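You operate a simulated robot arm through the tools that you are given. There is no shell and no other tool. Be economical: measure what you need, move in short steps, check, and stop when the job is done.

You run a simulated two-armed robot. Do the job below in one go: nothing can be reset, and whatever is moved stays where it is left.

JOB
Wipe up the spill on the top of the check bench with the blue cloth and put it back.

Only the result counts: the job must be done as asked and must still hold three seconds after the hand-in. Knocking over, shifting, dropping, spilling or breaking anything else fails it. Flat cloth is picked up by pressing the open fingertips on it (5 to 10 N) and closing them slowly along it; thin cloth reads only 2 to 8 mm in the jaws.

ROBOT AND FRAMES
Two 7-joint arms with two-finger parallel grippers on one trunk, on a base that drives. Base frame: it is fixed to the floor where the robot stands at the start and does not move with it; the origin is under the middle of the robot, x ahead of it, y to its left, z up. Units: cm, degrees, N and s.
The left shoulder is at the start at [6, 14.7, 54.3], the right one opposite. With the tool pointing down near the work surface each hand reaches from about 10 to 62 cm from the robot's upright axis, wherever it stands, measured 20 degrees to its own side. Payload 3.43 kg a hand.
Tool frame (each hand has its own): the origin (TCP) lies between the finger pads and is the grasp point; the fingertips stand 3 cm ahead of it; z points along the fingers, y is the line along which they close. Largest opening 9.4 cm; finger width 2.8, thickness 1; the body of the gripper, 5 by 9.6 cm, starts 5.5 cm behind the TCP.
Orientation is that of the tool frame in the base frame, as a unit quaternion [w, x, y, z]. With the fingers straight down and closing along the base's y, the tool's x points along the base's -x, its y along +y and its z along -z.

CONTROLS
- The arms move only by the tool arm_command. It takes "left_deltas", "right_deltas" or both (then of equal length, played together; a hand with none holds still); each is a list of rows, each a list of 7 numbers: the finger opening in cm, from 0 to 9.4, then the shift along the tool's x, y, z in units of 40 mm (1.0 is 40 mm), then the turn, a rotation vector about the tool's x, y, z in units of 5 degrees (1.0 is 5 degrees). In form: [[grip, x, y, z, ax, ay, az], ...]. A call has 1 to 8 rows; each row shifts and turns the commanded pose from where the row before left it, along the tool's axes as they then stand. A call with a number of a shift or a turn outside -1 to 1 is refused whole. Rows are played at 5 a second. More than 5 cm and 8.6 degrees between two rows, or a gripper value outside its range, and nothing of the call is played. A pose out of reach is approached as far as the arm can. The call stops where the force on the tool passes 40 N (or 10 N more than at its start, if that is more) or the arm is blocked; 0.2 s more then pass. The fingers move at their own pace (about 7.2 cm/s each) and stop on an object; they squeeze with about 26 N. The grip force told is the motor's: it shows also when the fingers shut on nothing. Time passes only in rows, and 0.2 s behind the last, so rows that do not move let the fingers close. It gives the time, the measured TCP pose, the force on the tool (base axes), the opening and the grip force at its end, in the units of the frame above (readings bear some noise), with the torque about the TCP (base axes, N m) and any sound that the robot's microphone picked up, and new pictures: "pictures" is both (left out), scene, wrist or none (wrist: the cameras of the hands that moved).
- Cameras (640 x 400 px; columns grow to the right, rows downward): "scene" is now at [5.93, -1.75, 118.83]; the picture's right is [-0.20, -0.98, 0.00], its down [-0.46, 0.09, -0.88] and it looks along [0.87, -0.17, -0.47] (base axes); focal length 285 px, centre (320, 200). "left" rides on the left gripper at [7.6, -1.4, -10.3] in its tool frame; the picture's right is [0.18, 0.98, 0.00], its down [-0.75, 0.14, -0.64] and it looks along [-0.63, 0.12, 0.77] (tool axes); focal length 243 px, centre (320, 200). "right" rides on the right gripper at [7.6, 1.4, -10.2] in its tool frame; the picture's right is [-0.18, 0.98, 0.00], its down [-0.75, -0.14, -0.64] and it looks along [-0.63, -0.12, 0.77] (tool axes); focal length 243 px, centre (320, 200).
- lift_body(by): slides the trunk up (or, below 0, down) by that many cm; the arms and the scene camera ride with it, the base frame stays. It gives what a move gives, with no picture.
- steer(legs): drives the robot by 1 to 6 legs, each [ahead, left, turn to the left] in cm, cm and degrees, along the robot's own axes; the way and the turn of a leg run together, so that a leg with both is an arc; at most 150 cm and 180 degrees a leg. The arms and the cameras ride along, it lands a little off, and it stops where it bumps. It gives what a move gives, and a new picture of the scene camera.
- pan_tilt(pan, tilt): turns the head with the scene camera to pan (to the left, within 86 degrees either way) and tilt (down, from -29 to 69), counted from straight ahead of the robot. It gives what a move gives, and a new picture of the scene camera.
- measure_at(camera, pixels): there is no depth. For up to 12 entries [column, row, z] of the newest picture of that camera ("zoom" is the newest enlarged one), the place [x, y] in the base frame at which the ray of that pixel passes the height z, good to about 0.2 cm. No time passes.
- close_up(camera, box): a new picture of the part [left, top, right, bottom] of that camera's present view, enlarged. No time passes.
- close_job(): hands the job in; it is judged then, once.

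Work in short steps. Measure before you move; look again where a grasp or a placing could have gone wrong, and mend it. You have 80 turns and 260 pictures in all, those below and enlarged ones among them. Open the grippers and draw the arms clear of the work before you hand the job in, unless the task says otherwise; then end with one line.

The tools are called after "Emit:" as name(argument=value, ...) on one line, values as JSON. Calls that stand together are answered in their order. arm_command: Moves the arms, as the interface text tells. Its arguments: {"type":"object","properties":{"left_deltas":{"type":"array","items":{"type":"array","items":{"type":"number"}}},"right_deltas":{"type":"array","items":{"type":"array","items":{"type":"number"}}},"pictures":{"type":"string","enum":["both","scene","wrist","none"]}},"required":[]} The other tools are called the same way: lift_body (by) slides the trunk up or down; steer (legs) drives the base; pan_tilt (pan, tilt) turns the head that bears the scene camera; measure_at (camera, pixels) gives the place at which the rays of pixels pass given heights; close_up (camera, box) takes an enlarged picture of a part of a camera's view; close_job () hands the job in.

At the start:

```text
time_s: 0.0
left_position: [30.14, 7.96, 99.93]
left_ee_rot: [0.001, 0.001, 1.0, -0.001]
left_ft_force: [-1.2, -0.1, -0.2]
left_wrist_torque: [0.02, 0.02, -0.02]
left_opening: 9.39
left_grip_force: 0.1
right_position: [28.14, -13.61, 99.95]
right_ee_rot: [0.0, 0.0, 1.0, 0.0]
right_ft_force: [0.0, 0.4, 0.4]
right_wrist_torque: [0.0, 0.02, 0.02]
right_opening: 9.41
right_grip_force: 0.1
trunk travel left (down, up): [-25.0, 0.0]
robot x, y, heading: [-0.1, 0.25, -0.0]
head pan, tilt: [-11.4, 28.0]
```

scene: 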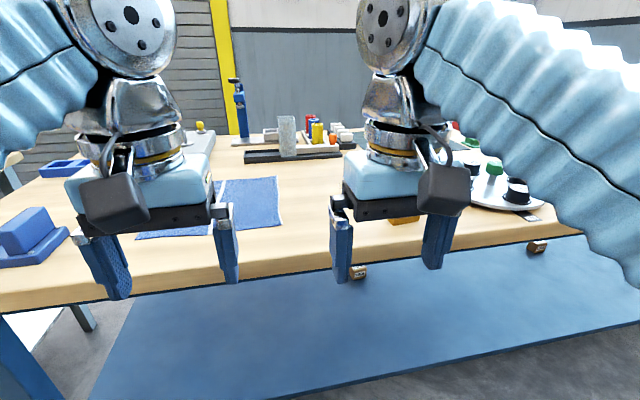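
right: 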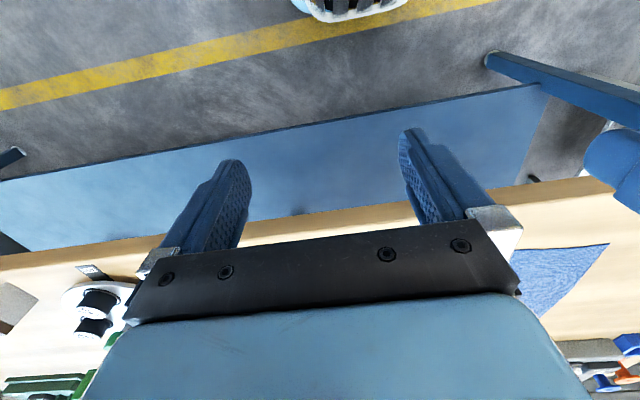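
left: 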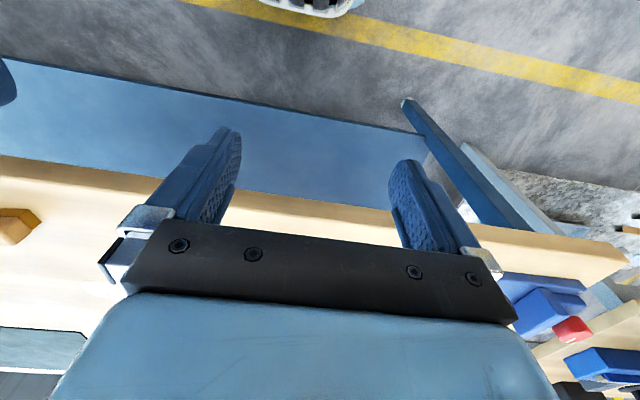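

The picture shows a bench ahead with a blue cloth around (240,205). I look around for the check bench and the spill.

Emit:
pan_tilt(pan=70, tilt=25)

Emit:
pan_tilt(pan=-70, tilt=25)

Emit:
pan_tilt(pan=10, tilt=15)

```text
time_s: 1.6
left_position: [30.11, 8.09, 100.02]
left_ee_rot: [0.001, 0.0, 1.0, -0.001]
left_ft_force: [-0.4, 0.7, 0.2]
left_wrist_torque: [-0.02, 0.0, -0.03]
left_opening: 9.41
left_grip_force: 0.1
right_position: [27.97, -13.72, 99.95]
right_ee_rot: [0.0, 0.001, 1.0, 0.001]
right_ft_force: [0.7, -1.1, 1.2]
right_wrist_torque: [0.0, -0.03, -0.01]
right_opening: 9.38
right_grip_force: 0.1
trunk travel left (down, up): [-25.0, 0.0]
robot x, y, heading: [0.05, -0.17, -0.2]
head pan, tilt: [70.0, 25.0]
```

scene: 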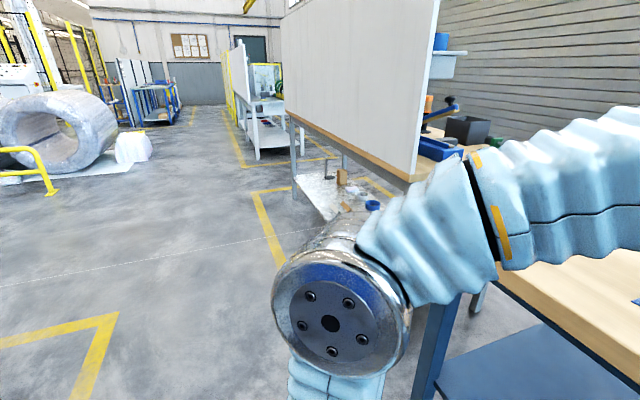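

```text
time_s: 3.8
left_position: [30.15, 8.02, 100.0]
left_ee_rot: [0.0, 0.001, 1.0, -0.001]
left_ft_force: [-0.7, -0.7, 0.2]
left_wrist_torque: [0.01, 0.03, -0.02]
left_opening: 9.42
left_grip_force: 0.0
right_position: [27.93, -13.64, 99.88]
right_ee_rot: [0.0, 0.0, 1.0, 0.001]
right_ft_force: [0.3, 0.0, 0.1]
right_wrist_torque: [-0.01, 0.02, -0.01]
right_opening: 9.38
right_grip_force: 0.0
trunk travel left (down, up): [-25.0, 0.0]
robot x, y, heading: [0.08, 0.05, 0.0]
head pan, tilt: [-70.0, 25.0]
```

scene: 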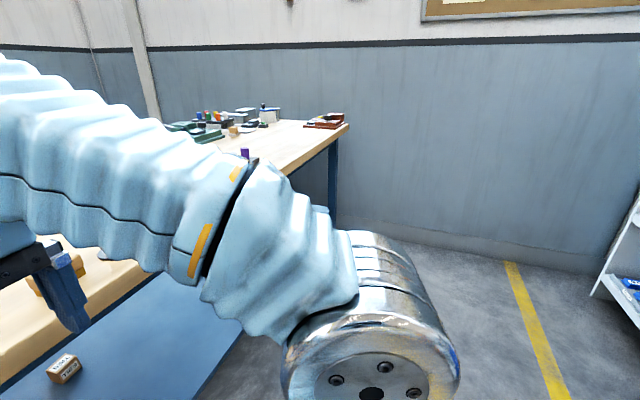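

```text
time_s: 5.3
left_position: [30.14, 7.98, 100.08]
left_ee_rot: [0.001, -0.001, 1.0, -0.001]
left_ft_force: [-0.2, 0.1, -0.3]
left_wrist_torque: [0.0, 0.02, 0.0]
left_opening: 9.41
left_grip_force: 0.0
right_position: [28.16, -13.68, 99.9]
right_ee_rot: [0.0, 0.0, 1.0, 0.0]
right_ft_force: [-1.3, -0.1, 0.2]
right_wrist_torque: [0.01, 0.0, -0.03]
right_opening: 9.41
right_grip_force: 0.0
trunk travel left (down, up): [-25.0, 0.0]
robot x, y, heading: [-0.24, 0.0, 0.3]
head pan, tilt: [10.0, 15.0]
```

scene: 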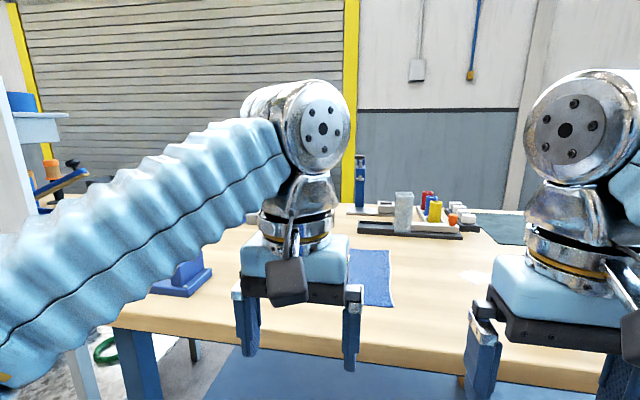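

The arms hide the bench; I spread them sideways, well above the work, and look with the head down.

Emit:
arm_command(left_deltas=[[9.4, 0, 1, 0, 0, 0, 0], [9.4, 0, 1, 0, 0, 0, 0], [9.4, 0, 1, 0, 0, 0, 0], [9.4, 0, 1, 0, 0, 0, 0], [9.4, 0, 1, 0, 0, 0, 0], [9.4, 0, 1, 0, 0, 0, 0]], right_deltas=[[9.4, 0, -1, 0, 0, 0, 0], [9.4, 0, -1, 0, 0, 0, 0], [9.4, 0, -1, 0, 0, 0, 0], [9.4, 0, -1, 0, 0, 0, 0], [9.4, 0, -1, 0, 0, 0, 0], [9.4, 0, -1, 0, 0, 0, 0]], pictures="none")

Emit:
pan_tilt(pan=0, tilt=35)

```text
time_s: 6.7
left_position: [30.09, 32.03, 99.88]
left_ee_rot: [0.002, 0.0, 1.0, -0.001]
left_ft_force: [0.3, 0.4, -1.0]
left_wrist_torque: [0.0, 0.03, -0.01]
left_opening: 9.42
left_grip_force: 0.0
right_position: [28.16, -37.6, 99.86]
right_ee_rot: [0.0, 0.0, 1.0, -0.001]
right_ft_force: [0.5, 0.9, -0.5]
right_wrist_torque: [-0.02, 0.02, 0.03]
right_opening: 9.41
right_grip_force: 0.0
trunk travel left (down, up): [-25.0, 0.0]
robot x, y, heading: [0.14, -0.14, 0.1]
head pan, tilt: [10.0, 15.0]
```

```text
time_s: 7.5
left_position: [30.18, 31.96, 99.99]
left_ee_rot: [0.001, -0.001, 1.0, 0.0]
left_ft_force: [1.1, -0.3, 0.4]
left_wrist_torque: [-0.03, 0.03, 0.01]
left_opening: 9.37
left_grip_force: 0.0
right_position: [28.25, -37.59, 99.9]
right_ee_rot: [0.0, 0.0, 1.0, 0.0]
right_ft_force: [-0.2, -0.4, -0.4]
right_wrist_torque: [-0.01, -0.02, 0.03]
right_opening: 9.4
right_grip_force: 0.1
trunk travel left (down, up): [-25.0, 0.0]
robot x, y, heading: [-0.37, 0.25, -0.0]
head pan, tilt: [0.0, 35.0]
```

scene: 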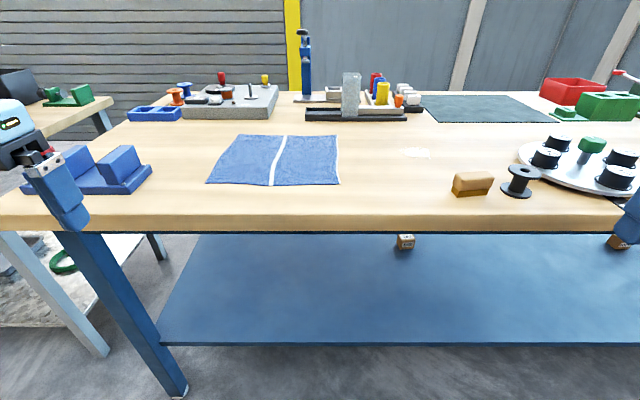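

Now the blue cloth is clear at (275,160), and a pale patch shows at (417,153). I enlarge to see whether that is a spill and any labels.

Emit:
close_up(camera="scene", box=[330, 110, 520, 229])

Emit:
close_up(camera="scene", box=[180, 70, 372, 230])

Emit:
pan_tilt(pan=60, tilt=35)

Emit:
pan_tilt(pan=-45, tilt=25)

```text
3.36 times, centred on (425, 170) of scene
```

zoom: 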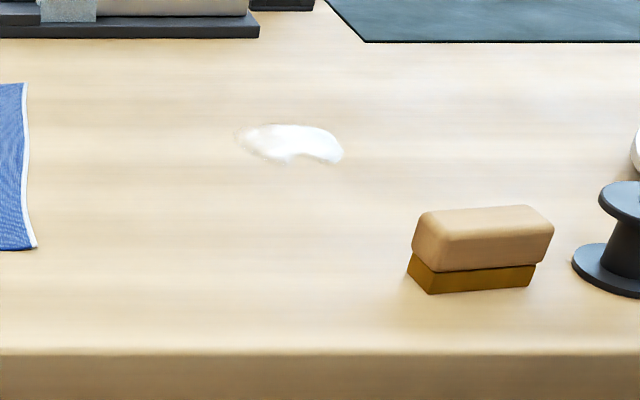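

```text
2.50 times, centred on (276, 150) of scene
```

zoom: 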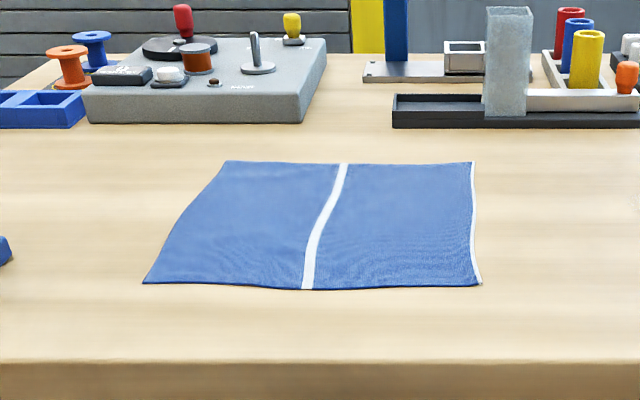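

```text
time_s: 8.8
left_position: [30.11, 31.98, 99.93]
left_ee_rot: [0.0, -0.001, 1.0, 0.0]
left_ft_force: [-0.3, -0.9, -0.7]
left_wrist_torque: [0.03, -0.03, 0.0]
left_opening: 9.39
left_grip_force: 0.0
right_position: [28.23, -37.55, 99.84]
right_ee_rot: [-0.001, 0.0, 1.0, 0.0]
right_ft_force: [-0.1, 0.9, -1.3]
right_wrist_torque: [0.0, -0.02, 0.01]
right_opening: 9.43
right_grip_force: 0.0
trunk travel left (down, up): [-25.0, 0.0]
robot x, y, heading: [0.09, 0.21, 0.2]
head pan, tilt: [60.0, 35.0]
```

scene: 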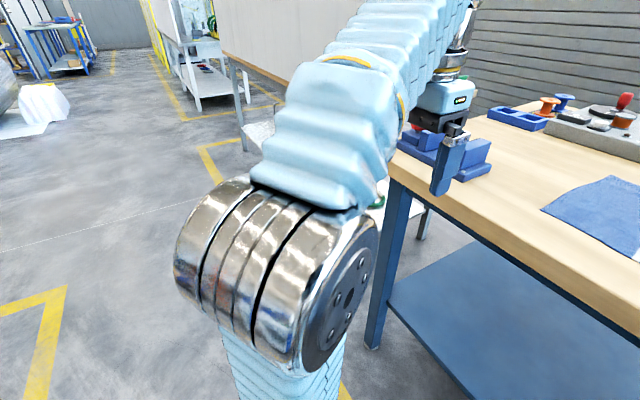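

```text
time_s: 10.7
left_position: [30.07, 31.99, 99.93]
left_ee_rot: [0.001, 0.0, 1.0, -0.001]
left_ft_force: [-0.5, 0.6, -0.3]
left_wrist_torque: [0.0, 0.01, 0.01]
left_opening: 9.4
left_grip_force: 0.1
right_position: [28.11, -37.73, 99.91]
right_ee_rot: [0.0, 0.0, 1.0, 0.0]
right_ft_force: [-0.4, 0.3, -0.5]
right_wrist_torque: [-0.01, -0.01, 0.01]
right_opening: 9.41
right_grip_force: 0.1
trunk travel left (down, up): [-25.0, 0.0]
robot x, y, heading: [-0.05, 0.03, 0.4]
head pan, tilt: [-45.0, 25.0]
```

scene: 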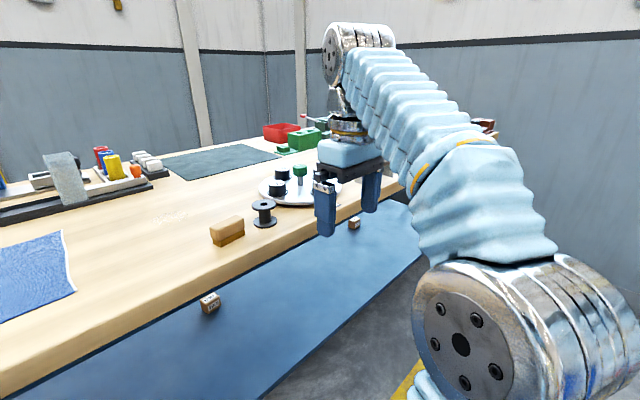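

The white puddle on this bench is the spill. I measure its place, the cloth and the bench edge, using the head straight ahead and wrist pictures for the bench height.

Emit:
pan_tilt(pan=0, tilt=40)

Emit:
arm_command(right_deltas=[[9.4, -1, 0.5, 0, 0, 0, 0]], pictures="both")

```text
time_s: 11.8
left_position: [30.1, 31.94, 99.84]
left_ee_rot: [0.001, -0.001, 1.0, -0.001]
left_ft_force: [-0.8, 0.2, -1.1]
left_wrist_torque: [0.02, 0.03, 0.0]
left_opening: 9.41
left_grip_force: 0.1
right_position: [28.31, -37.65, 99.85]
right_ee_rot: [0.0, -0.001, 1.0, 0.001]
right_ft_force: [0.4, -0.1, -0.6]
right_wrist_torque: [-0.01, 0.01, 0.01]
right_opening: 9.4
right_grip_force: 0.1
trunk travel left (down, up): [-25.0, 0.0]
robot x, y, heading: [-0.06, 0.44, 0.1]
head pan, tilt: [0.0, 40.0]
```

scene: 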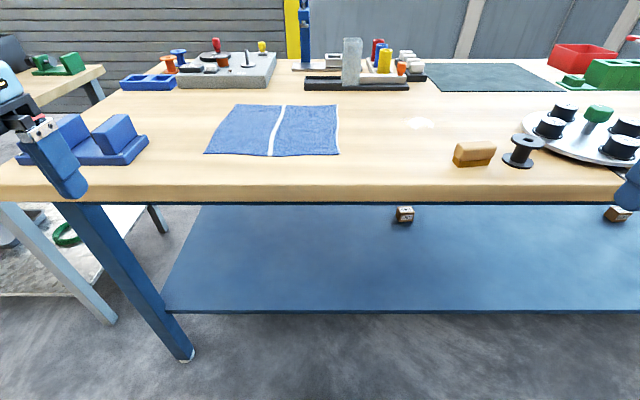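

```text
time_s: 12.2
left_position: [30.14, 31.84, 99.87]
left_ee_rot: [0.002, 0.0, 1.0, -0.002]
left_ft_force: [-0.4, 0.0, 0.1]
left_wrist_torque: [-0.01, -0.05, -0.03]
left_opening: 9.4
left_grip_force: 0.0
right_position: [32.07, -35.7, 99.95]
right_ee_rot: [-0.001, 0.0, 1.0, 0.0]
right_ft_force: [-0.4, -0.5, -1.0]
right_wrist_torque: [0.03, -0.03, -0.04]
right_opening: 9.4
right_grip_force: 0.0
trunk travel left (down, up): [-25.0, 0.0]
robot x, y, heading: [-0.12, 0.06, -0.2]
head pan, tilt: [0.0, 40.0]
```

scene: 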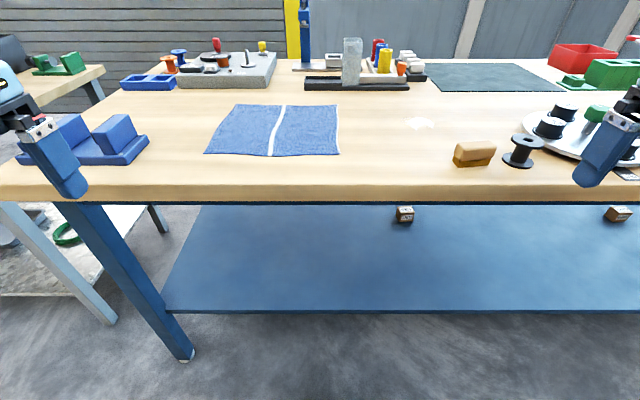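
right: 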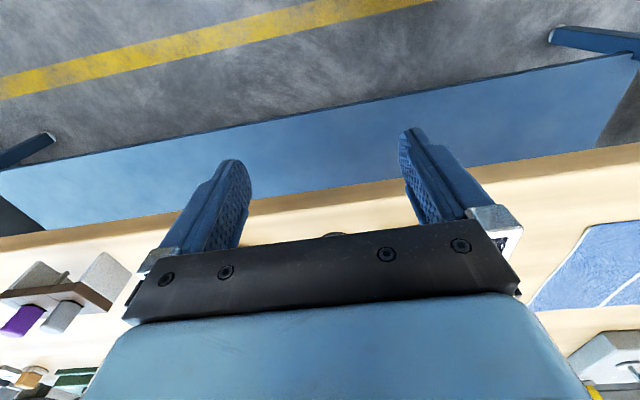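

I triangulate the cloth's right corners in the scene and right pictures to get the bench height.

Emit:
measure_at(camera="scene", pixels=[[338, 156, 70], [338, 156, 75], [338, 156, 80], [338, 156, 85], [337, 105, 75], [337, 105, 80]])

Emit:
measure_at(camera="right", pixels=[[592, 224, 70], [592, 224, 75], [592, 224, 80], [592, 224, 85], [530, 308, 75], [530, 308, 80]])

```text
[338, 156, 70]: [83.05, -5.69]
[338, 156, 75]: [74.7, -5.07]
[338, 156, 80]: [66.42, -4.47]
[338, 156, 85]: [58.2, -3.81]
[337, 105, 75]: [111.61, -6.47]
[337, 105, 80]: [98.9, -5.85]
```

```text
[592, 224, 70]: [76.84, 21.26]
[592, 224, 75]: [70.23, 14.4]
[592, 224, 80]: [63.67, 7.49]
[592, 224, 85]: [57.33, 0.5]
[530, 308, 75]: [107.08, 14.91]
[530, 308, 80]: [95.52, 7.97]
```

The rays meet near z = 88–89, so the bench top is about 88.5. I measure everything at that height.

Emit:
measure_at(camera="scene", pixels=[[338, 156, 88.5], [337, 105, 88.5], [205, 154, 88.5], [235, 105, 88.5], [268, 156, 88.5], [403, 123, 88.5], [435, 123, 88.5], [417, 117, 88.5], [417, 130, 88.5], [340, 186, 88.5], [454, 160, 88.5], [305, 88, 88.5]])

Emit:
measure_at(camera="right", pixels=[[592, 224, 88], [592, 224, 88.5], [592, 224, 89], [530, 308, 88], [530, 308, 88.5], [530, 308, 89]])

Emit:
close_up(camera="scene", box=[380, 100, 460, 150])

```text
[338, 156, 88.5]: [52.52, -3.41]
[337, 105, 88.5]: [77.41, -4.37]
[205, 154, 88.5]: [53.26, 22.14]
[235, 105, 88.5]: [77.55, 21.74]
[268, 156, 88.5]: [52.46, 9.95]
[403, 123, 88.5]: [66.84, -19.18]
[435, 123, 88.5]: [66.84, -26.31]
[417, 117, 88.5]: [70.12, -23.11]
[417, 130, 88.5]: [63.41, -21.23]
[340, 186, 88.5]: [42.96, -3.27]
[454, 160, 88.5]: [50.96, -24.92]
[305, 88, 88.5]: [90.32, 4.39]
```

```text
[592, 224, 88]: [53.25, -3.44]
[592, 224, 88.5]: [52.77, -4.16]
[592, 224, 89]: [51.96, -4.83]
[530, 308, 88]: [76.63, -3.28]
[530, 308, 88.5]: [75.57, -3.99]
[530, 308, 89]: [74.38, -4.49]
```

```text
8.00 times, centred on (420, 125) of scene
```

zoom: 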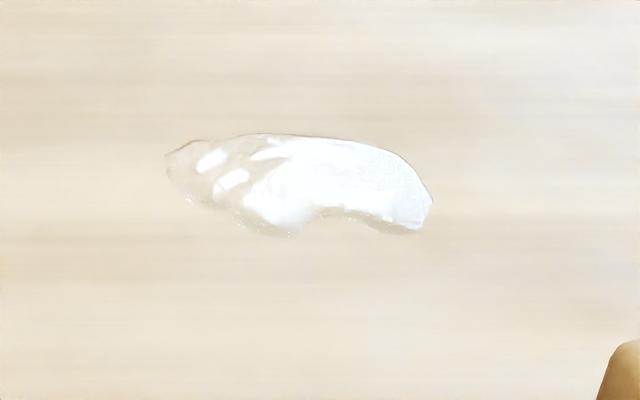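

Bench top ≈88.3; cloth spans x 52.5–77.5, y −4 to 22; spill about x 63–70, y −19 to −26. Now I raise the hands 8 cm and bring them to the middle, then measure the spill and neighbours exactly before driving nearer.

Emit:
measure_at(camera="zoom", pixels=[[165, 160, 88.3], [432, 205, 88.3], [265, 135, 88.3], [270, 235, 88.3], [400, 230, 88.3]])

Emit:
measure_at(camera="scene", pixels=[[453, 165, 88.3], [495, 160, 88.3], [455, 142, 93], [495, 142, 93], [504, 162, 88.3], [535, 155, 88.3], [425, 90, 88.3], [150, 157, 88.3], [100, 165, 88.3], [520, 150, 88.3]])

Emit:
arm_command(left_deltas=[[9.4, 0, 0, -1, 0, 0, 0], [9.4, 0, 0, -1, 0, 0, 0], [9.4, 0, -1, 0, 0, 0, 0], [9.4, 0, -1, 0, 0, 0, 0], [9.4, 0, -1, 0, 0, 0, 0]], right_deltas=[[9.4, 0, 0, -1, 0, 0, 0], [9.4, 0, 0, -1, 0, 0, 0], [9.4, 0, 1, 0, 0, 0, 0], [9.4, 0, 1, 0, 0, 0, 0], [9.4, 0, 1, 0, 0, 0, 0]], pictures="none")

```text
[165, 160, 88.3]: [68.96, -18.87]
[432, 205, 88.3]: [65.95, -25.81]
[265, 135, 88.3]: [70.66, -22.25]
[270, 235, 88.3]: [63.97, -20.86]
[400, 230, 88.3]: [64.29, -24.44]
```

```text
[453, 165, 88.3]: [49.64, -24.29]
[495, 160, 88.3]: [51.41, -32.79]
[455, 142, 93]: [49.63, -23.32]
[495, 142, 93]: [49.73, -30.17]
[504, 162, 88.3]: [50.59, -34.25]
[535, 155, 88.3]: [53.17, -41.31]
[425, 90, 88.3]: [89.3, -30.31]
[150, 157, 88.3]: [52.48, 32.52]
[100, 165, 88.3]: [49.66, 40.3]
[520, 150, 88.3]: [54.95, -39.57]
```

```text
time_s: 13.4
left_position: [30.08, 20.07, 99.81]
left_ee_rot: [0.001, -0.001, 1.0, -0.001]
left_ft_force: [-0.4, -0.4, -0.7]
left_wrist_torque: [0.01, -0.01, 0.0]
left_opening: 9.42
left_grip_force: 0.1
left hand out of reach, approached as far as the arm can: row 1, 2
right_position: [32.23, -23.63, 100.02]
right_ee_rot: [-0.001, 0.001, 1.0, 0.0]
right_ft_force: [-0.4, -0.1, -0.6]
right_wrist_torque: [0.0, 0.02, -0.03]
right_opening: 9.41
right_grip_force: 0.0
right hand out of reach, approached as far as the arm can: row 1, 2
trunk travel left (down, up): [-25.0, 0.0]
robot x, y, heading: [-0.01, -0.08, -0.1]
head pan, tilt: [0.0, 40.0]
```

Hands sit at the highest reachable tool-down height (tips ~97, bench 88.3), which clears the block and cloth. I drive ahead 13 cm and 3 cm right.

Emit:
steer(legs=[[13, -3, 0]])

```text
time_s: 14.7
left_position: [43.14, 17.03, 99.73]
left_ee_rot: [0.001, -0.001, 1.0, -0.001]
left_ft_force: [-0.2, 0.6, -0.7]
left_wrist_torque: [0.0, -0.01, -0.01]
left_opening: 9.4
left_grip_force: 0.1
right_position: [45.32, -26.72, 100.03]
right_ee_rot: [0.0, -0.001, 1.0, 0.0]
right_ft_force: [-0.3, -0.3, -0.1]
right_wrist_torque: [0.01, -0.02, 0.02]
right_opening: 9.41
right_grip_force: 0.0
trunk travel left (down, up): [-25.0, 0.0]
robot x, y, heading: [13.01, -3.45, 0.0]
head pan, tilt: [0.0, 40.0]
```

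scene: 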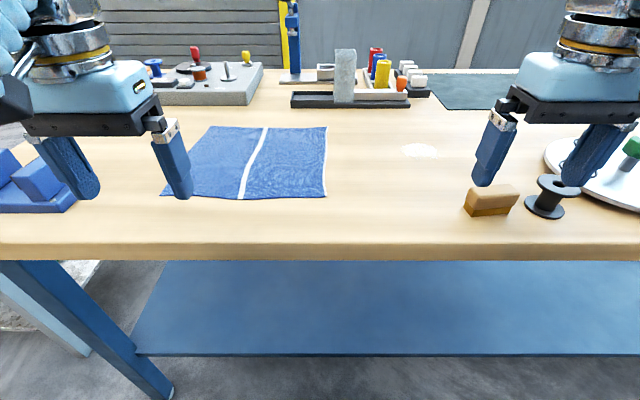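

All clear after the drive. I move both hands above the cloth's edges: left to about (65,18), right to about (65,0), fingers at 4 cm.

Emit:
arm_command(left_deltas=[[4, -0.79, 0.04, 0, 0, 0, 0], [4, -0.79, 0.04, 0, 0, 0, 0], [4, -0.79, 0.04, 0, 0, 0, 0], [4, -0.79, 0.04, 0, 0, 0, 0], [4, -0.79, 0.04, 0, 0, 0, 0], [4, -0.79, 0.04, 0, 0, 0, 0], [4, -0.79, 0.04, 0, 0, 0, 0]], right_deltas=[[4, -0.71, 0.96, 0, 0, 0, 0], [4, -0.71, 0.96, 0, 0, 0, 0], [4, -0.71, 0.96, 0, 0, 0, 0], [4, -0.71, 0.96, 0, 0, 0, 0], [4, -0.71, 0.96, 0, 0, 0, 0], [4, -0.71, 0.96, 0, 0, 0, 0], [4, -0.71, 0.96, 0, 0, 0, 0]], pictures="both")

```text
time_s: 16.3
left_position: [51.63, 17.51, 99.93]
left_ee_rot: [0.001, -0.001, 1.0, 0.0]
left_ft_force: [-0.2, 0.9, -0.1]
left_wrist_torque: [-0.02, 0.03, -0.03]
left_opening: 3.99
left_grip_force: 0.0
left hand out of reach, approached as far as the arm can: row 3, 4, 5, 6, 7
right_position: [60.69, -6.26, 95.43]
right_ee_rot: [0.001, 0.0, 1.0, 0.001]
right_ft_force: [1.3, 0.0, 0.5]
right_wrist_torque: [0.02, -0.02, -0.01]
right_opening: 4.0
right_grip_force: 0.0
right hand out of reach, approached as far as the arm can: row 3, 4, 5, 6, 7
trunk travel left (down, up): [-25.0, 0.0]
robot x, y, heading: [12.98, -3.22, -0.0]
head pan, tilt: [0.0, 40.0]
```

scene: 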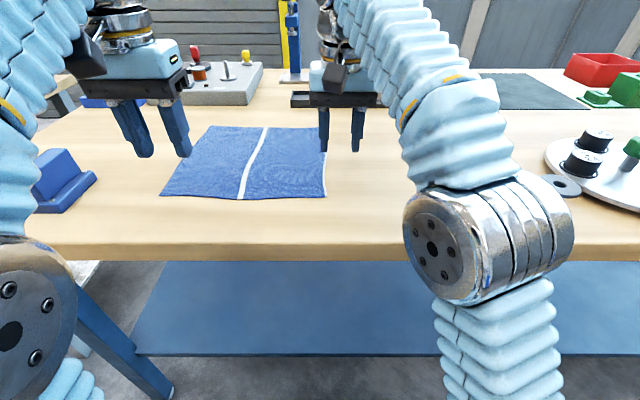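
right: 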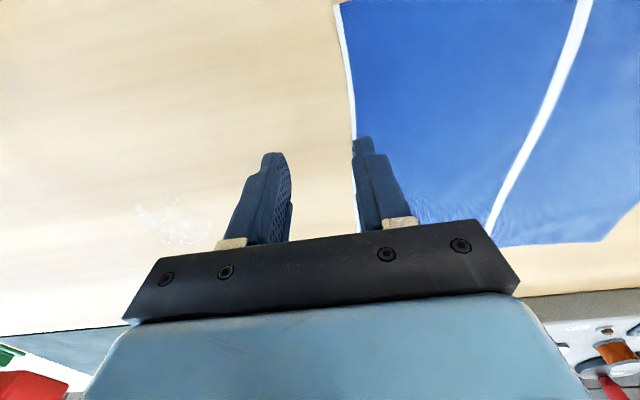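
left: 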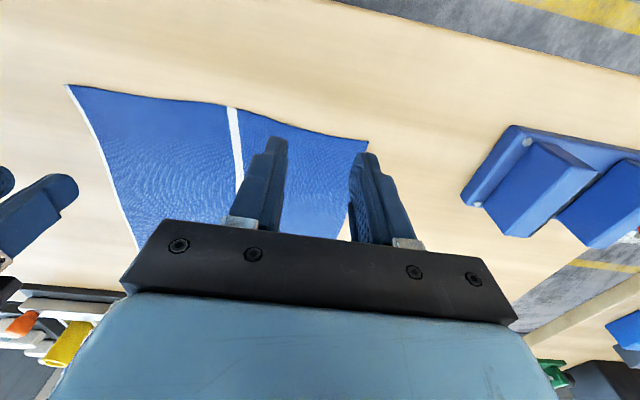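

The hands are limited in reach at this height; lower they should reach farther. I lower the left by 4 cm to see how the commanded pose behaves, and hold the right.

Emit:
arm_command(left_deltas=[[4, 0, 0, 1, 0, 0, 0]], pictures="none")

```text
time_s: 16.7
left_position: [51.6, 17.38, 95.92]
left_ee_rot: [0.001, -0.001, 1.0, 0.0]
left_ft_force: [0.2, 0.0, -0.1]
left_wrist_torque: [0.01, 0.01, 0.01]
left_opening: 3.99
left_grip_force: 0.1
right_position: [60.44, -6.25, 95.48]
right_ee_rot: [0.002, -0.001, 1.0, 0.001]
right_ft_force: [0.5, -0.8, -0.5]
right_wrist_torque: [0.05, 0.02, -0.03]
right_opening: 3.99
right_grip_force: 0.0
trunk travel left (down, up): [-25.0, 0.0]
robot x, y, heading: [13.14, -2.87, 0.2]
head pan, tilt: [0.0, 40.0]
```

The commanded pose follows the reached one. I now move left forward 12 cm and right 4 forward, 6 left, at about z 95.5.

Emit:
arm_command(left_deltas=[[4, -0.85, 0.05, 0, 0, 0, 0], [4, -0.85, 0.05, 0, 0, 0, 0], [4, -0.85, 0.05, 0, 0, 0, 0], [4, -0.85, 0.05, 0, 0, 0, 0]], right_deltas=[[4, 0, 0.75, 0.25, 0, 0, 0], [4, 0, 0.75, 0, 0, 0, 0], [4, -0.5, 0, 0, 0, 0, 0], [4, -0.5, 0, 0, 0, 0, 0]], pictures="scene")

```text
time_s: 17.7
left_position: [64.13, 18.48, 95.3]
left_ee_rot: [0.003, -0.001, 1.0, -0.001]
left_ft_force: [0.0, -0.8, -1.1]
left_wrist_torque: [0.01, 0.04, 0.0]
left_opening: 3.99
left_grip_force: 0.0
left hand out of reach, approached as far as the arm can: row 4
right_position: [61.76, -0.52, 92.99]
right_ee_rot: [0.0, -0.001, 1.0, 0.0]
right_ft_force: [0.2, 0.2, 0.6]
right_wrist_torque: [-0.03, 0.02, 0.0]
right_opening: 3.99
right_grip_force: 0.0
right hand out of reach, approached as far as the arm can: row 2, 3, 4
trunk travel left (down, up): [-25.0, 0.0]
robot x, y, heading: [12.82, -3.04, 0.2]
head pan, tilt: [0.0, 40.0]
```

scene: 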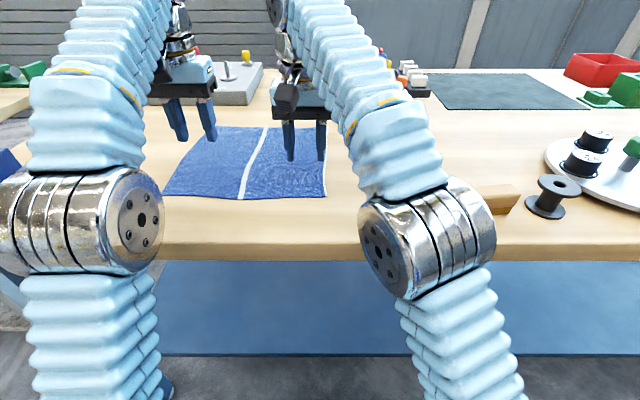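

Right is at its reach limit, so I need to be nearer. I tilt the head down to see the clearance between the robot's base, elbows and bench.

Emit:
pan_tilt(pan=0, tilt=69)

Emit:
measure_at(camera="scene", pixels=[[430, 240, 70], [430, 240, 85], [360, 355, 10], [360, 355, 20], [360, 355, 30]])

```text
time_s: 18.6
left_position: [64.11, 18.43, 95.38]
left_ee_rot: [0.003, -0.002, 1.0, -0.001]
left_ft_force: [0.4, 0.3, -0.4]
left_wrist_torque: [0.01, -0.01, 0.01]
left_opening: 4.0
left_grip_force: 0.1
right_position: [61.68, -0.55, 92.89]
right_ee_rot: [0.0, -0.002, 1.0, 0.0]
right_ft_force: [-1.2, 0.1, 0.1]
right_wrist_torque: [0.0, 0.0, 0.01]
right_opening: 4.02
right_grip_force: 0.0
trunk travel left (down, up): [-25.0, 0.0]
robot x, y, heading: [12.8, -3.2, 0.5]
head pan, tilt: [0.0, 68.8]
```

scene: 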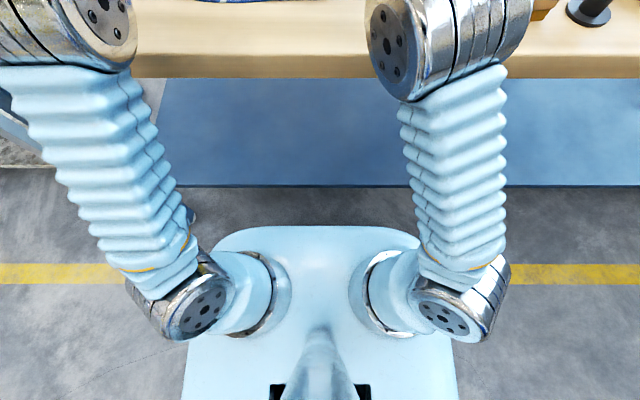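

```text
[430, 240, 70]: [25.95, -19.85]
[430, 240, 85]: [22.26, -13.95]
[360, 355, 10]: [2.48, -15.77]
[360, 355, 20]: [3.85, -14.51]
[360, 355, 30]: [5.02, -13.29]
```

The newest picture shows the torso front at row 226, the shelf edge at row 187 and the bench edge at row 78; I measure them.

Emit:
measure_at(camera="scene", pixels=[[320, 226, 20], [320, 226, 40], [320, 226, 60], [320, 187, 10], [320, 187, 20], [320, 187, 30], [320, 52, 88.3], [320, 78, 84], [420, 100, 84], [380, 95, 90], [440, 40, 95]])

```text
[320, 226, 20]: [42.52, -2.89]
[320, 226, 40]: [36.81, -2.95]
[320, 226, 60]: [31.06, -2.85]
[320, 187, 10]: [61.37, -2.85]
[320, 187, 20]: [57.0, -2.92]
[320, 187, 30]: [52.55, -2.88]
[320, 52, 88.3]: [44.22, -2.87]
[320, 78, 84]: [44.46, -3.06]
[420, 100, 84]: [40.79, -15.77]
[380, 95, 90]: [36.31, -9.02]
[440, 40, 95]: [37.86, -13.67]
```

There is room: shelf is set back at x≈55, base front ≈40, elbows at ≈38 near bench level. I pull both hands back 10 cm (raising a little) so elbows fold back, then drive 10 cm ahead.

Emit:
arm_command(left_deltas=[[4, 0.4, 0, -0.4, 0, 0, 0], [4, 0.7, 0, 0, 0, 0, 0], [4, 0.7, 0, 0, 0, 0, 0], [4, 0.7, 0, 0, 0, 0, 0]], right_deltas=[[4, 0.4, 0, -0.6, 0, 0, 0], [4, 0.5, 0, -0.4, 0, 0, 0], [4, 0.5, 0, 0, 0, 0, 0], [4, 0.5, 0, 0, 0, 0, 0]], pictures="scene")

```text
time_s: 19.6
left_position: [55.77, 18.32, 95.3]
left_ee_rot: [0.001, -0.001, 1.0, 0.0]
left_ft_force: [0.9, 0.5, -0.1]
left_wrist_torque: [0.01, 0.02, -0.01]
left_opening: 4.0
left_grip_force: 0.0
left hand out of reach, approached as far as the arm can: row 1
right_position: [53.47, -0.73, 95.74]
right_ee_rot: [0.0, 0.0, 1.0, 0.0]
right_ft_force: [0.4, 0.3, 0.1]
right_wrist_torque: [-0.01, 0.05, -0.01]
right_opening: 3.98
right_grip_force: 0.0
right hand out of reach, approached as far as the arm can: row 1, 2
trunk travel left (down, up): [-25.0, 0.0]
robot x, y, heading: [13.07, -2.82, -0.0]
head pan, tilt: [0.0, 68.8]
```

scene: 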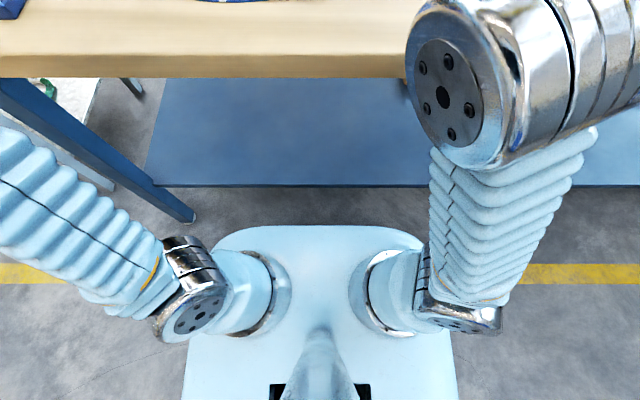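

The right elbow is high and near the bench edge; I draw the right hand back and to its own side so the elbow folds away before driving.

Emit:
arm_command(right_deltas=[[4, 0.5, -0.8, 0, 0, 0, 0], [4, 0.5, -0.8, 0, 0, 0, 0], [4, 0.5, -0.8, -0.3, 0, 0, 0], [4, 0.5, -0.8, -0.3, 0, 0, 0], [4, 0.5, -0.8, -0.3, 0, 0, 0]], pictures="scene")

```text
time_s: 20.8
left_position: [55.68, 18.5, 95.3]
left_ee_rot: [0.001, -0.001, 1.0, -0.001]
left_ft_force: [0.0, 0.2, -0.1]
left_wrist_torque: [-0.01, 0.0, 0.01]
left_opening: 4.01
left_grip_force: 0.1
right_position: [43.38, -16.74, 99.31]
right_ee_rot: [0.0, -0.002, 1.0, 0.0]
right_ft_force: [-0.1, 0.5, 0.2]
right_wrist_torque: [-0.01, 0.0, -0.03]
right_opening: 4.02
right_grip_force: 0.1
trunk travel left (down, up): [-25.0, 0.0]
robot x, y, heading: [12.86, -3.29, 0.0]
head pan, tilt: [0.0, 68.8]
```

scene: 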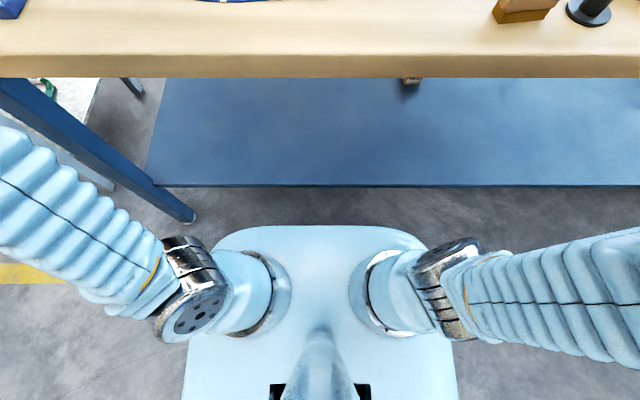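

The right arm is clear. The left elbow may be near the bench edge, so I pull the left hand back too before driving.

Emit:
arm_command(left_deltas=[[4, 0.8, 0, -0.3, 0, 0, 0], [4, 0.8, 0, -0.3, 0, 0, 0], [4, 0.8, 0, -0.3, 0, 0, 0]], pictures="none")

Emit:
pan_tilt(pan=60, tilt=45)

```text
time_s: 21.6
left_position: [47.38, 18.91, 98.49]
left_ee_rot: [0.001, -0.001, 1.0, -0.007]
left_ft_force: [0.6, 0.7, -0.4]
left_wrist_torque: [-0.01, 0.02, -0.03]
left_opening: 4.01
left_grip_force: 0.1
left hand out of reach, approached as far as the arm can: row 3
right_position: [43.5, -16.81, 99.34]
right_ee_rot: [0.001, -0.001, 1.0, 0.0]
right_ft_force: [-0.1, -0.3, -0.3]
right_wrist_torque: [-0.05, 0.02, 0.01]
right_opening: 3.99
right_grip_force: 0.0
trunk travel left (down, up): [-25.0, 0.0]
robot x, y, heading: [12.95, -2.64, -0.2]
head pan, tilt: [0.0, 68.8]
```

```text
time_s: 22.9
left_position: [47.32, 18.86, 98.5]
left_ee_rot: [0.002, 0.0, 1.0, -0.007]
left_ft_force: [-0.3, 0.0, 0.2]
left_wrist_torque: [0.01, 0.03, 0.0]
left_opening: 4.0
left_grip_force: 0.1
right_position: [43.43, -16.81, 99.39]
right_ee_rot: [0.0, -0.001, 1.0, 0.0]
right_ft_force: [0.2, -0.3, -0.1]
right_wrist_torque: [0.03, 0.0, 0.02]
right_opening: 3.99
right_grip_force: 0.1
trunk travel left (down, up): [-25.0, 0.0]
robot x, y, heading: [13.05, -3.26, -0.1]
head pan, tilt: [60.0, 45.0]
```

scene: 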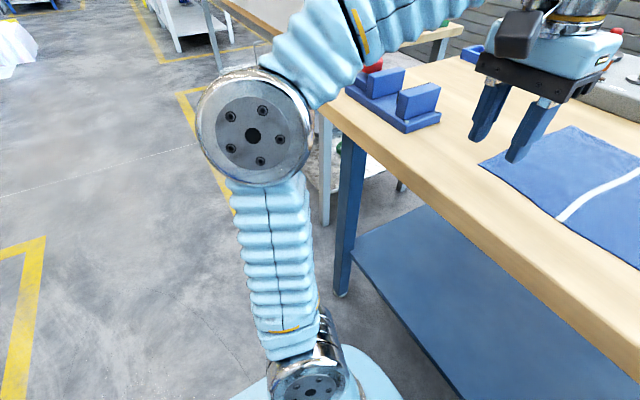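

Driving closer would put the elbows at the bench edge, so I'll instead tilt the tools 20° forward to gain reach. First I shift the base 4 cm right so both arms cover the path from cloth to spill.

Emit:
steer(legs=[[0, -4, 0]])

Emit:
arm_command(left_deltas=[[4, 0, 0, 0, 0, -1, 0], [4, 0, 0, 0, 0, -1, 0], [4, 0, 0, 0, 0, -1, 0], [4, 0, 0, 0, 0, -1, 0]], right_deltas=[[4, 0, 0, 0, 0, -1, 0], [4, 0, 0, 0, 0, -1, 0], [4, 0, 0, 0, 0, -1, 0], [4, 0, 0, 0, 0, -1, 0]], pictures="none")

Emit:
pan_tilt(pan=0, tilt=45)

```text
time_s: 23.8
left_position: [47.31, 14.87, 98.57]
left_ee_rot: [0.001, -0.001, 1.0, -0.007]
left_ft_force: [0.0, -0.6, 0.9]
left_wrist_torque: [-0.03, 0.0, 0.0]
left_opening: 3.99
left_grip_force: 0.1
right_position: [43.53, -20.79, 99.4]
right_ee_rot: [0.0, -0.002, 1.0, -0.001]
right_ft_force: [1.0, 0.2, -0.4]
right_wrist_torque: [0.01, -0.02, -0.03]
right_opening: 3.98
right_grip_force: 0.1
trunk travel left (down, up): [-25.0, 0.0]
robot x, y, heading: [12.83, -7.1, -0.1]
head pan, tilt: [60.0, 45.0]
```

scene: 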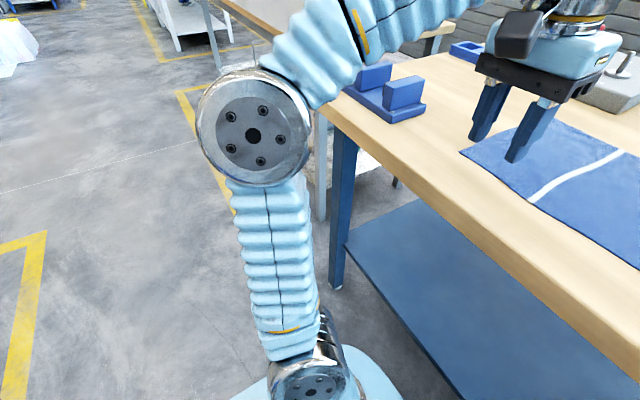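

```text
time_s: 24.8
left_position: [47.31, 14.87, 98.58]
left_ee_rot: [0.175, -0.002, 0.984, -0.006]
left_ft_force: [-0.4, -0.3, -0.7]
left_wrist_torque: [0.01, -0.01, 0.01]
left_opening: 4.02
left_grip_force: 0.0
right_position: [43.42, -20.85, 99.36]
right_ee_rot: [0.174, 0.0, 0.985, 0.0]
right_ft_force: [0.2, -0.7, 0.0]
right_wrist_torque: [0.01, 0.01, -0.03]
right_opening: 3.98
right_grip_force: 0.2
trunk travel left (down, up): [-25.0, 0.0]
robot x, y, heading: [13.24, -6.63, 0.4]
head pan, tilt: [60.0, 45.0]
```

```text
time_s: 26.1
left_position: [47.27, 14.89, 98.62]
left_ee_rot: [0.175, -0.002, 0.984, -0.006]
left_ft_force: [0.4, 0.0, 0.0]
left_wrist_torque: [0.04, -0.02, -0.03]
left_opening: 4.0
left_grip_force: 0.0
right_position: [43.53, -20.73, 99.22]
right_ee_rot: [0.174, -0.001, 0.985, 0.0]
right_ft_force: [0.2, -0.7, 0.4]
right_wrist_torque: [-0.01, 0.03, -0.02]
right_opening: 4.02
right_grip_force: 0.0
trunk travel left (down, up): [-25.0, 0.0]
robot x, y, heading: [13.06, -6.97, 0.2]
head pan, tilt: [0.0, 45.0]
```

scene: 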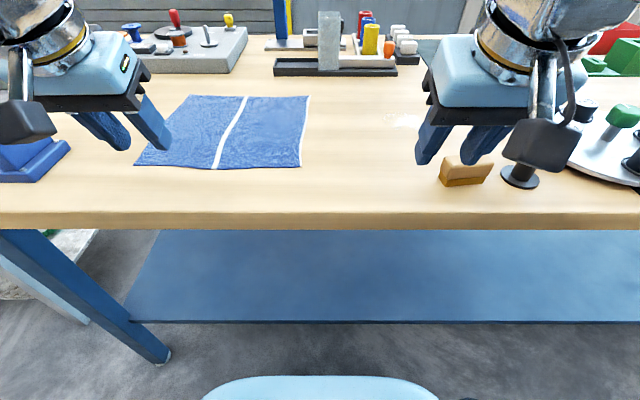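

Both tools are tilted. I move left to about (63.5,18.5,95) and right to (63.5,0,95) above the cloth's edges.

Emit:
arm_command(left_deltas=[[4, -0.583, 0.15, 0.372, 0, 0, 0], [4, -0.583, 0.15, 0.372, 0, 0, 0], [4, -0.583, 0.15, 0.372, 0, 0, 0], [4, -0.583, 0.15, 0.372, 0, 0, 0], [4, -0.583, 0.15, 0.372, 0, 0, 0], [4, -0.583, 0.15, 0.372, 0, 0, 0]], right_deltas=[[4, -0.72, 0.865, 0.453, 0, 0, 0], [4, -0.72, 0.865, 0.453, 0, 0, 0], [4, -0.72, 0.865, 0.453, 0, 0, 0], [4, -0.72, 0.865, 0.453, 0, 0, 0], [4, -0.72, 0.865, 0.453, 0, 0, 0], [4, -0.72, 0.865, 0.453, 0, 0, 0]])

```text
time_s: 27.5
left_position: [63.53, 18.47, 94.94]
left_ee_rot: [0.175, -0.002, 0.984, -0.007]
left_ft_force: [0.5, -0.7, 0.9]
left_wrist_torque: [-0.05, -0.02, 0.01]
left_opening: 3.98
left_grip_force: 0.0
right_position: [63.51, 0.02, 94.98]
right_ee_rot: [0.173, 0.0, 0.985, 0.0]
right_ft_force: [0.2, -1.2, 0.1]
right_wrist_torque: [0.06, -0.04, 0.01]
right_opening: 4.01
right_grip_force: 0.0
trunk travel left (down, up): [-25.0, 0.0]
robot x, y, heading: [12.88, -6.88, 0.1]
head pan, tilt: [0.0, 45.0]
```

scene: 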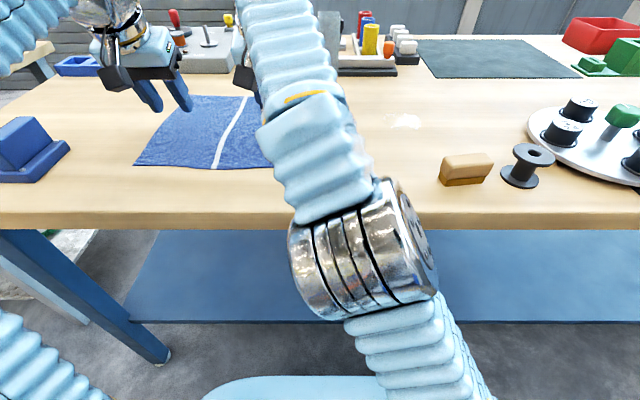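
right: 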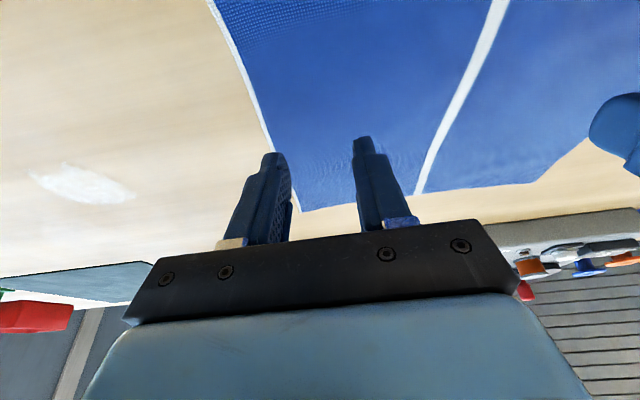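
left: 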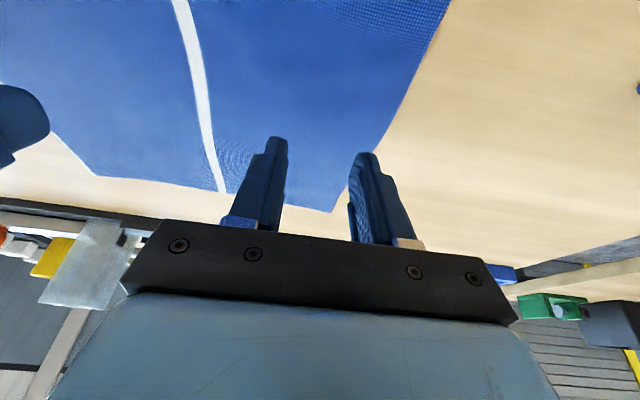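

Outer fingers look close to the cloth's edges; I measure the edges in the wrist pictures at bench height.

Emit:
measure_at(camera="right", pixels=[[265, 140, 88.4], [212, 5, 88.4], [302, 211, 88.4], [420, 190, 88.4], [80, 183, 88.4]])

Emit:
measure_at(camera="left", pixels=[[380, 150, 88.4], [440, 20, 88.4], [335, 212, 88.4], [220, 190, 88.4], [95, 175, 88.4]])

```text
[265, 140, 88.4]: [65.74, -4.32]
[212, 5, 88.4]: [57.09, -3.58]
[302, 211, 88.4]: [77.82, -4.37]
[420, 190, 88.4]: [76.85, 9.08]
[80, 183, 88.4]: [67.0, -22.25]
```

```text
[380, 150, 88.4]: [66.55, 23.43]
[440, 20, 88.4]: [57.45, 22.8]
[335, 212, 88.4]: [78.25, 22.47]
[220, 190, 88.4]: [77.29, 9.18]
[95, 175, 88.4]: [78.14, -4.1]
```

Fingers are over the cloth by about 1.3 cm inside the right edge. I lower both by 3 cm straight down, then feel for contact.

Emit:
arm_command(left_deltas=[[4, 0.0855, 0, 0.235, 0, 0, 0], [4, 0.0855, 0, 0.235, 0, 0, 0], [4, 0.0855, 0, 0.235, 0, 0, 0]], right_deltas=[[4, 0.0855, 0, 0.235, 0, 0, 0], [4, 0.0855, 0, 0.235, 0, 0, 0], [4, 0.0855, 0, 0.235, 0, 0, 0]], pictures="none")

Emit:
arm_command(left_deltas=[[4, 0.026, 0, 0.07, 0, 0, 0]], right_deltas=[[4, 0.026, 0, 0.07, 0, 0, 0]], pictures="wrist")

```text
time_s: 28.3
left_position: [63.65, 18.31, 92.07]
left_ee_rot: [0.176, -0.002, 0.984, -0.006]
left_ft_force: [-0.1, 0.0, 0.0]
left_wrist_torque: [-0.02, 0.01, -0.01]
left_opening: 3.99
left_grip_force: 0.1
right_position: [63.54, 0.08, 92.12]
right_ee_rot: [0.174, -0.001, 0.985, 0.001]
right_ft_force: [0.0, -0.6, -1.1]
right_wrist_torque: [0.03, 0.02, 0.01]
right_opening: 4.0
right_grip_force: 0.0
trunk travel left (down, up): [-25.0, 0.0]
robot x, y, heading: [13.18, -6.75, 0.3]
head pan, tilt: [0.0, 45.0]
```

```text
time_s: 28.7
left_position: [63.51, 18.37, 91.67]
left_ee_rot: [0.175, -0.003, 0.984, -0.006]
left_ft_force: [0.2, 0.5, 0.0]
left_wrist_torque: [-0.01, -0.01, 0.01]
left_opening: 3.98
left_grip_force: 0.2
right_position: [63.42, 0.1, 91.86]
right_ee_rot: [0.174, -0.001, 0.985, -0.001]
right_ft_force: [0.0, -0.3, -0.4]
right_wrist_torque: [-0.03, -0.01, 0.02]
right_opening: 3.99
right_grip_force: 0.0
trunk travel left (down, up): [-25.0, 0.0]
robot x, y, heading: [13.15, -6.53, 0.1]
head pan, tilt: [0.0, 45.0]
```

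right: 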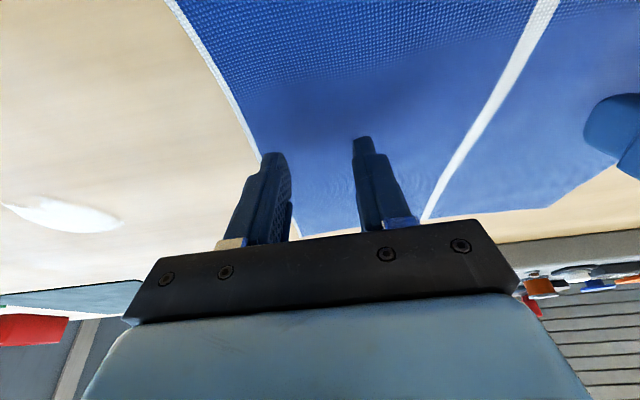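
left: 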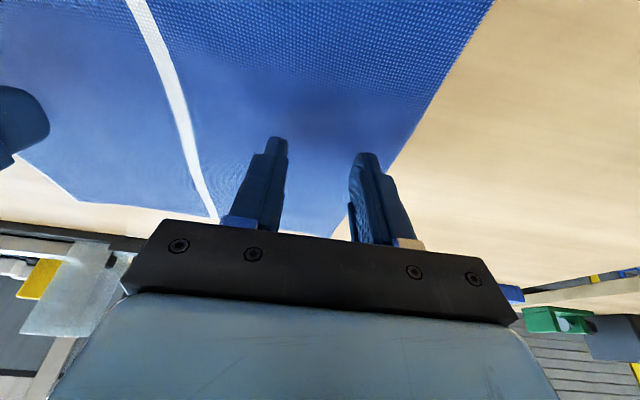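

Not yet touching. I step down 0.3 cm at a time watching the force.

Emit:
arm_command(left_deltas=[[4, 0.026, 0, 0.07, 0, 0, 0]], right_deltas=[[4, 0.026, 0, 0.07, 0, 0, 0]], pictures="none")

Emit:
arm_command(left_deltas=[[4, 0.017, 0, 0.047, 0, 0, 0]], right_deltas=[[4, 0.017, 0, 0.047, 0, 0, 0]], pictures="none")

```text
time_s: 29.1
left_position: [63.59, 18.38, 91.44]
left_ee_rot: [0.177, -0.003, 0.984, -0.006]
left_ft_force: [0.8, -0.7, 6.8]
left_wrist_torque: [0.11, -0.03, -0.02]
left_opening: 4.01
left_grip_force: 0.2
right_position: [63.31, -0.07, 91.54]
right_ee_rot: [0.173, -0.001, 0.985, 0.001]
right_ft_force: [-0.5, -0.1, 0.3]
right_wrist_torque: [0.02, 0.02, -0.02]
right_opening: 4.0
right_grip_force: 0.1
trunk travel left (down, up): [-25.0, 0.0]
robot x, y, heading: [13.1, -6.76, -0.1]
head pan, tilt: [0.0, 45.0]
```

```text
time_s: 29.5
left_position: [63.55, 18.39, 91.45]
left_ee_rot: [0.179, -0.002, 0.984, -0.006]
left_ft_force: [5.3, 0.9, 23.7]
left_wrist_torque: [0.61, -0.13, -0.16]
left_opening: 4.04
left_grip_force: 0.8
right_position: [63.25, -0.05, 91.41]
right_ee_rot: [0.174, -0.001, 0.985, 0.0]
right_ft_force: [1.6, -0.2, 4.2]
right_wrist_torque: [0.01, -0.01, 0.0]
right_opening: 3.99
right_grip_force: 0.1
trunk travel left (down, up): [-25.0, 0.0]
robot x, y, heading: [12.79, -6.92, -0.0]
head pan, tilt: [0.0, 45.0]
```

Contact: left 24 N (too much), right 4 N. I lift left 0.19 cm and lower right 0.05 cm, then check.

Emit:
arm_command(left_deltas=[[4, -0.0162, 0, -0.0446, 0, 0, 0]], right_deltas=[[4, 0.004, 0, 0.0115, 0, 0, 0]], pictures="none")

```text
time_s: 29.9
left_position: [63.38, 18.31, 91.45]
left_ee_rot: [0.176, -0.002, 0.984, -0.006]
left_ft_force: [4.7, -0.1, 17.4]
left_wrist_torque: [0.39, -0.1, -0.09]
left_opening: 4.02
left_grip_force: 0.1
right_position: [63.35, -0.03, 91.51]
right_ee_rot: [0.176, -0.001, 0.984, 0.0]
right_ft_force: [3.5, 1.5, 15.3]
right_wrist_torque: [0.03, -0.06, 0.01]
right_opening: 4.01
right_grip_force: 0.0
trunk travel left (down, up): [-25.0, 0.0]
robot x, y, heading: [12.7, -6.9, 0.5]
head pan, tilt: [0.0, 45.0]
```

Forces 17 and 15 N; I raise both about 0.1 cm to come to 5–10 N.

Emit:
arm_command(left_deltas=[[4, -0.0085, 0, -0.0235, 0, 0, 0], [4, 0, 0, 0, 0, 0, 0]], right_deltas=[[4, -0.007, 0, -0.019, 0, 0, 0], [4, 0, 0, 0, 0, 0, 0]], pictures="none")

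```text
time_s: 30.5
left_position: [63.58, 18.49, 91.55]
left_ee_rot: [0.176, -0.002, 0.984, -0.006]
left_ft_force: [3.3, 0.4, 11.0]
left_wrist_torque: [0.22, -0.08, -0.05]
left_opening: 3.99
left_grip_force: 0.1
right_position: [63.35, 0.02, 91.4]
right_ee_rot: [0.174, 0.0, 0.985, 0.0]
right_ft_force: [4.6, 0.8, 16.9]
right_wrist_torque: [0.03, -0.12, -0.01]
right_opening: 4.01
right_grip_force: 0.0
trunk travel left (down, up): [-25.0, 0.0]
robot x, y, heading: [12.9, -7.38, -0.1]
head pan, tilt: [0.0, 45.0]
```

Emit:
arm_command(left_deltas=[[4, -0.003, 0, -0.009, 0, 0, 0], [4, 0, 0, 0, 0, 0, 0]], right_deltas=[[4, -0.0085, 0, -0.0235, 0, 0, 0], [4, 0, 0, 0, 0, 0, 0]], pictures="none")

```text
time_s: 31.1
left_position: [63.54, 18.46, 91.43]
left_ee_rot: [0.175, -0.002, 0.985, -0.007]
left_ft_force: [1.5, 0.8, 6.6]
left_wrist_torque: [0.16, 0.01, -0.01]
left_opening: 4.01
left_grip_force: 0.0
right_position: [63.29, -0.02, 91.36]
right_ee_rot: [0.173, -0.001, 0.985, 0.0]
right_ft_force: [0.8, 0.2, 8.2]
right_wrist_torque: [0.0, -0.03, -0.01]
right_opening: 4.0
right_grip_force: 0.2
trunk travel left (down, up): [-25.0, 0.0]
robot x, y, heading: [13.14, -6.85, -0.3]
head pan, tilt: [0.0, 45.0]
```

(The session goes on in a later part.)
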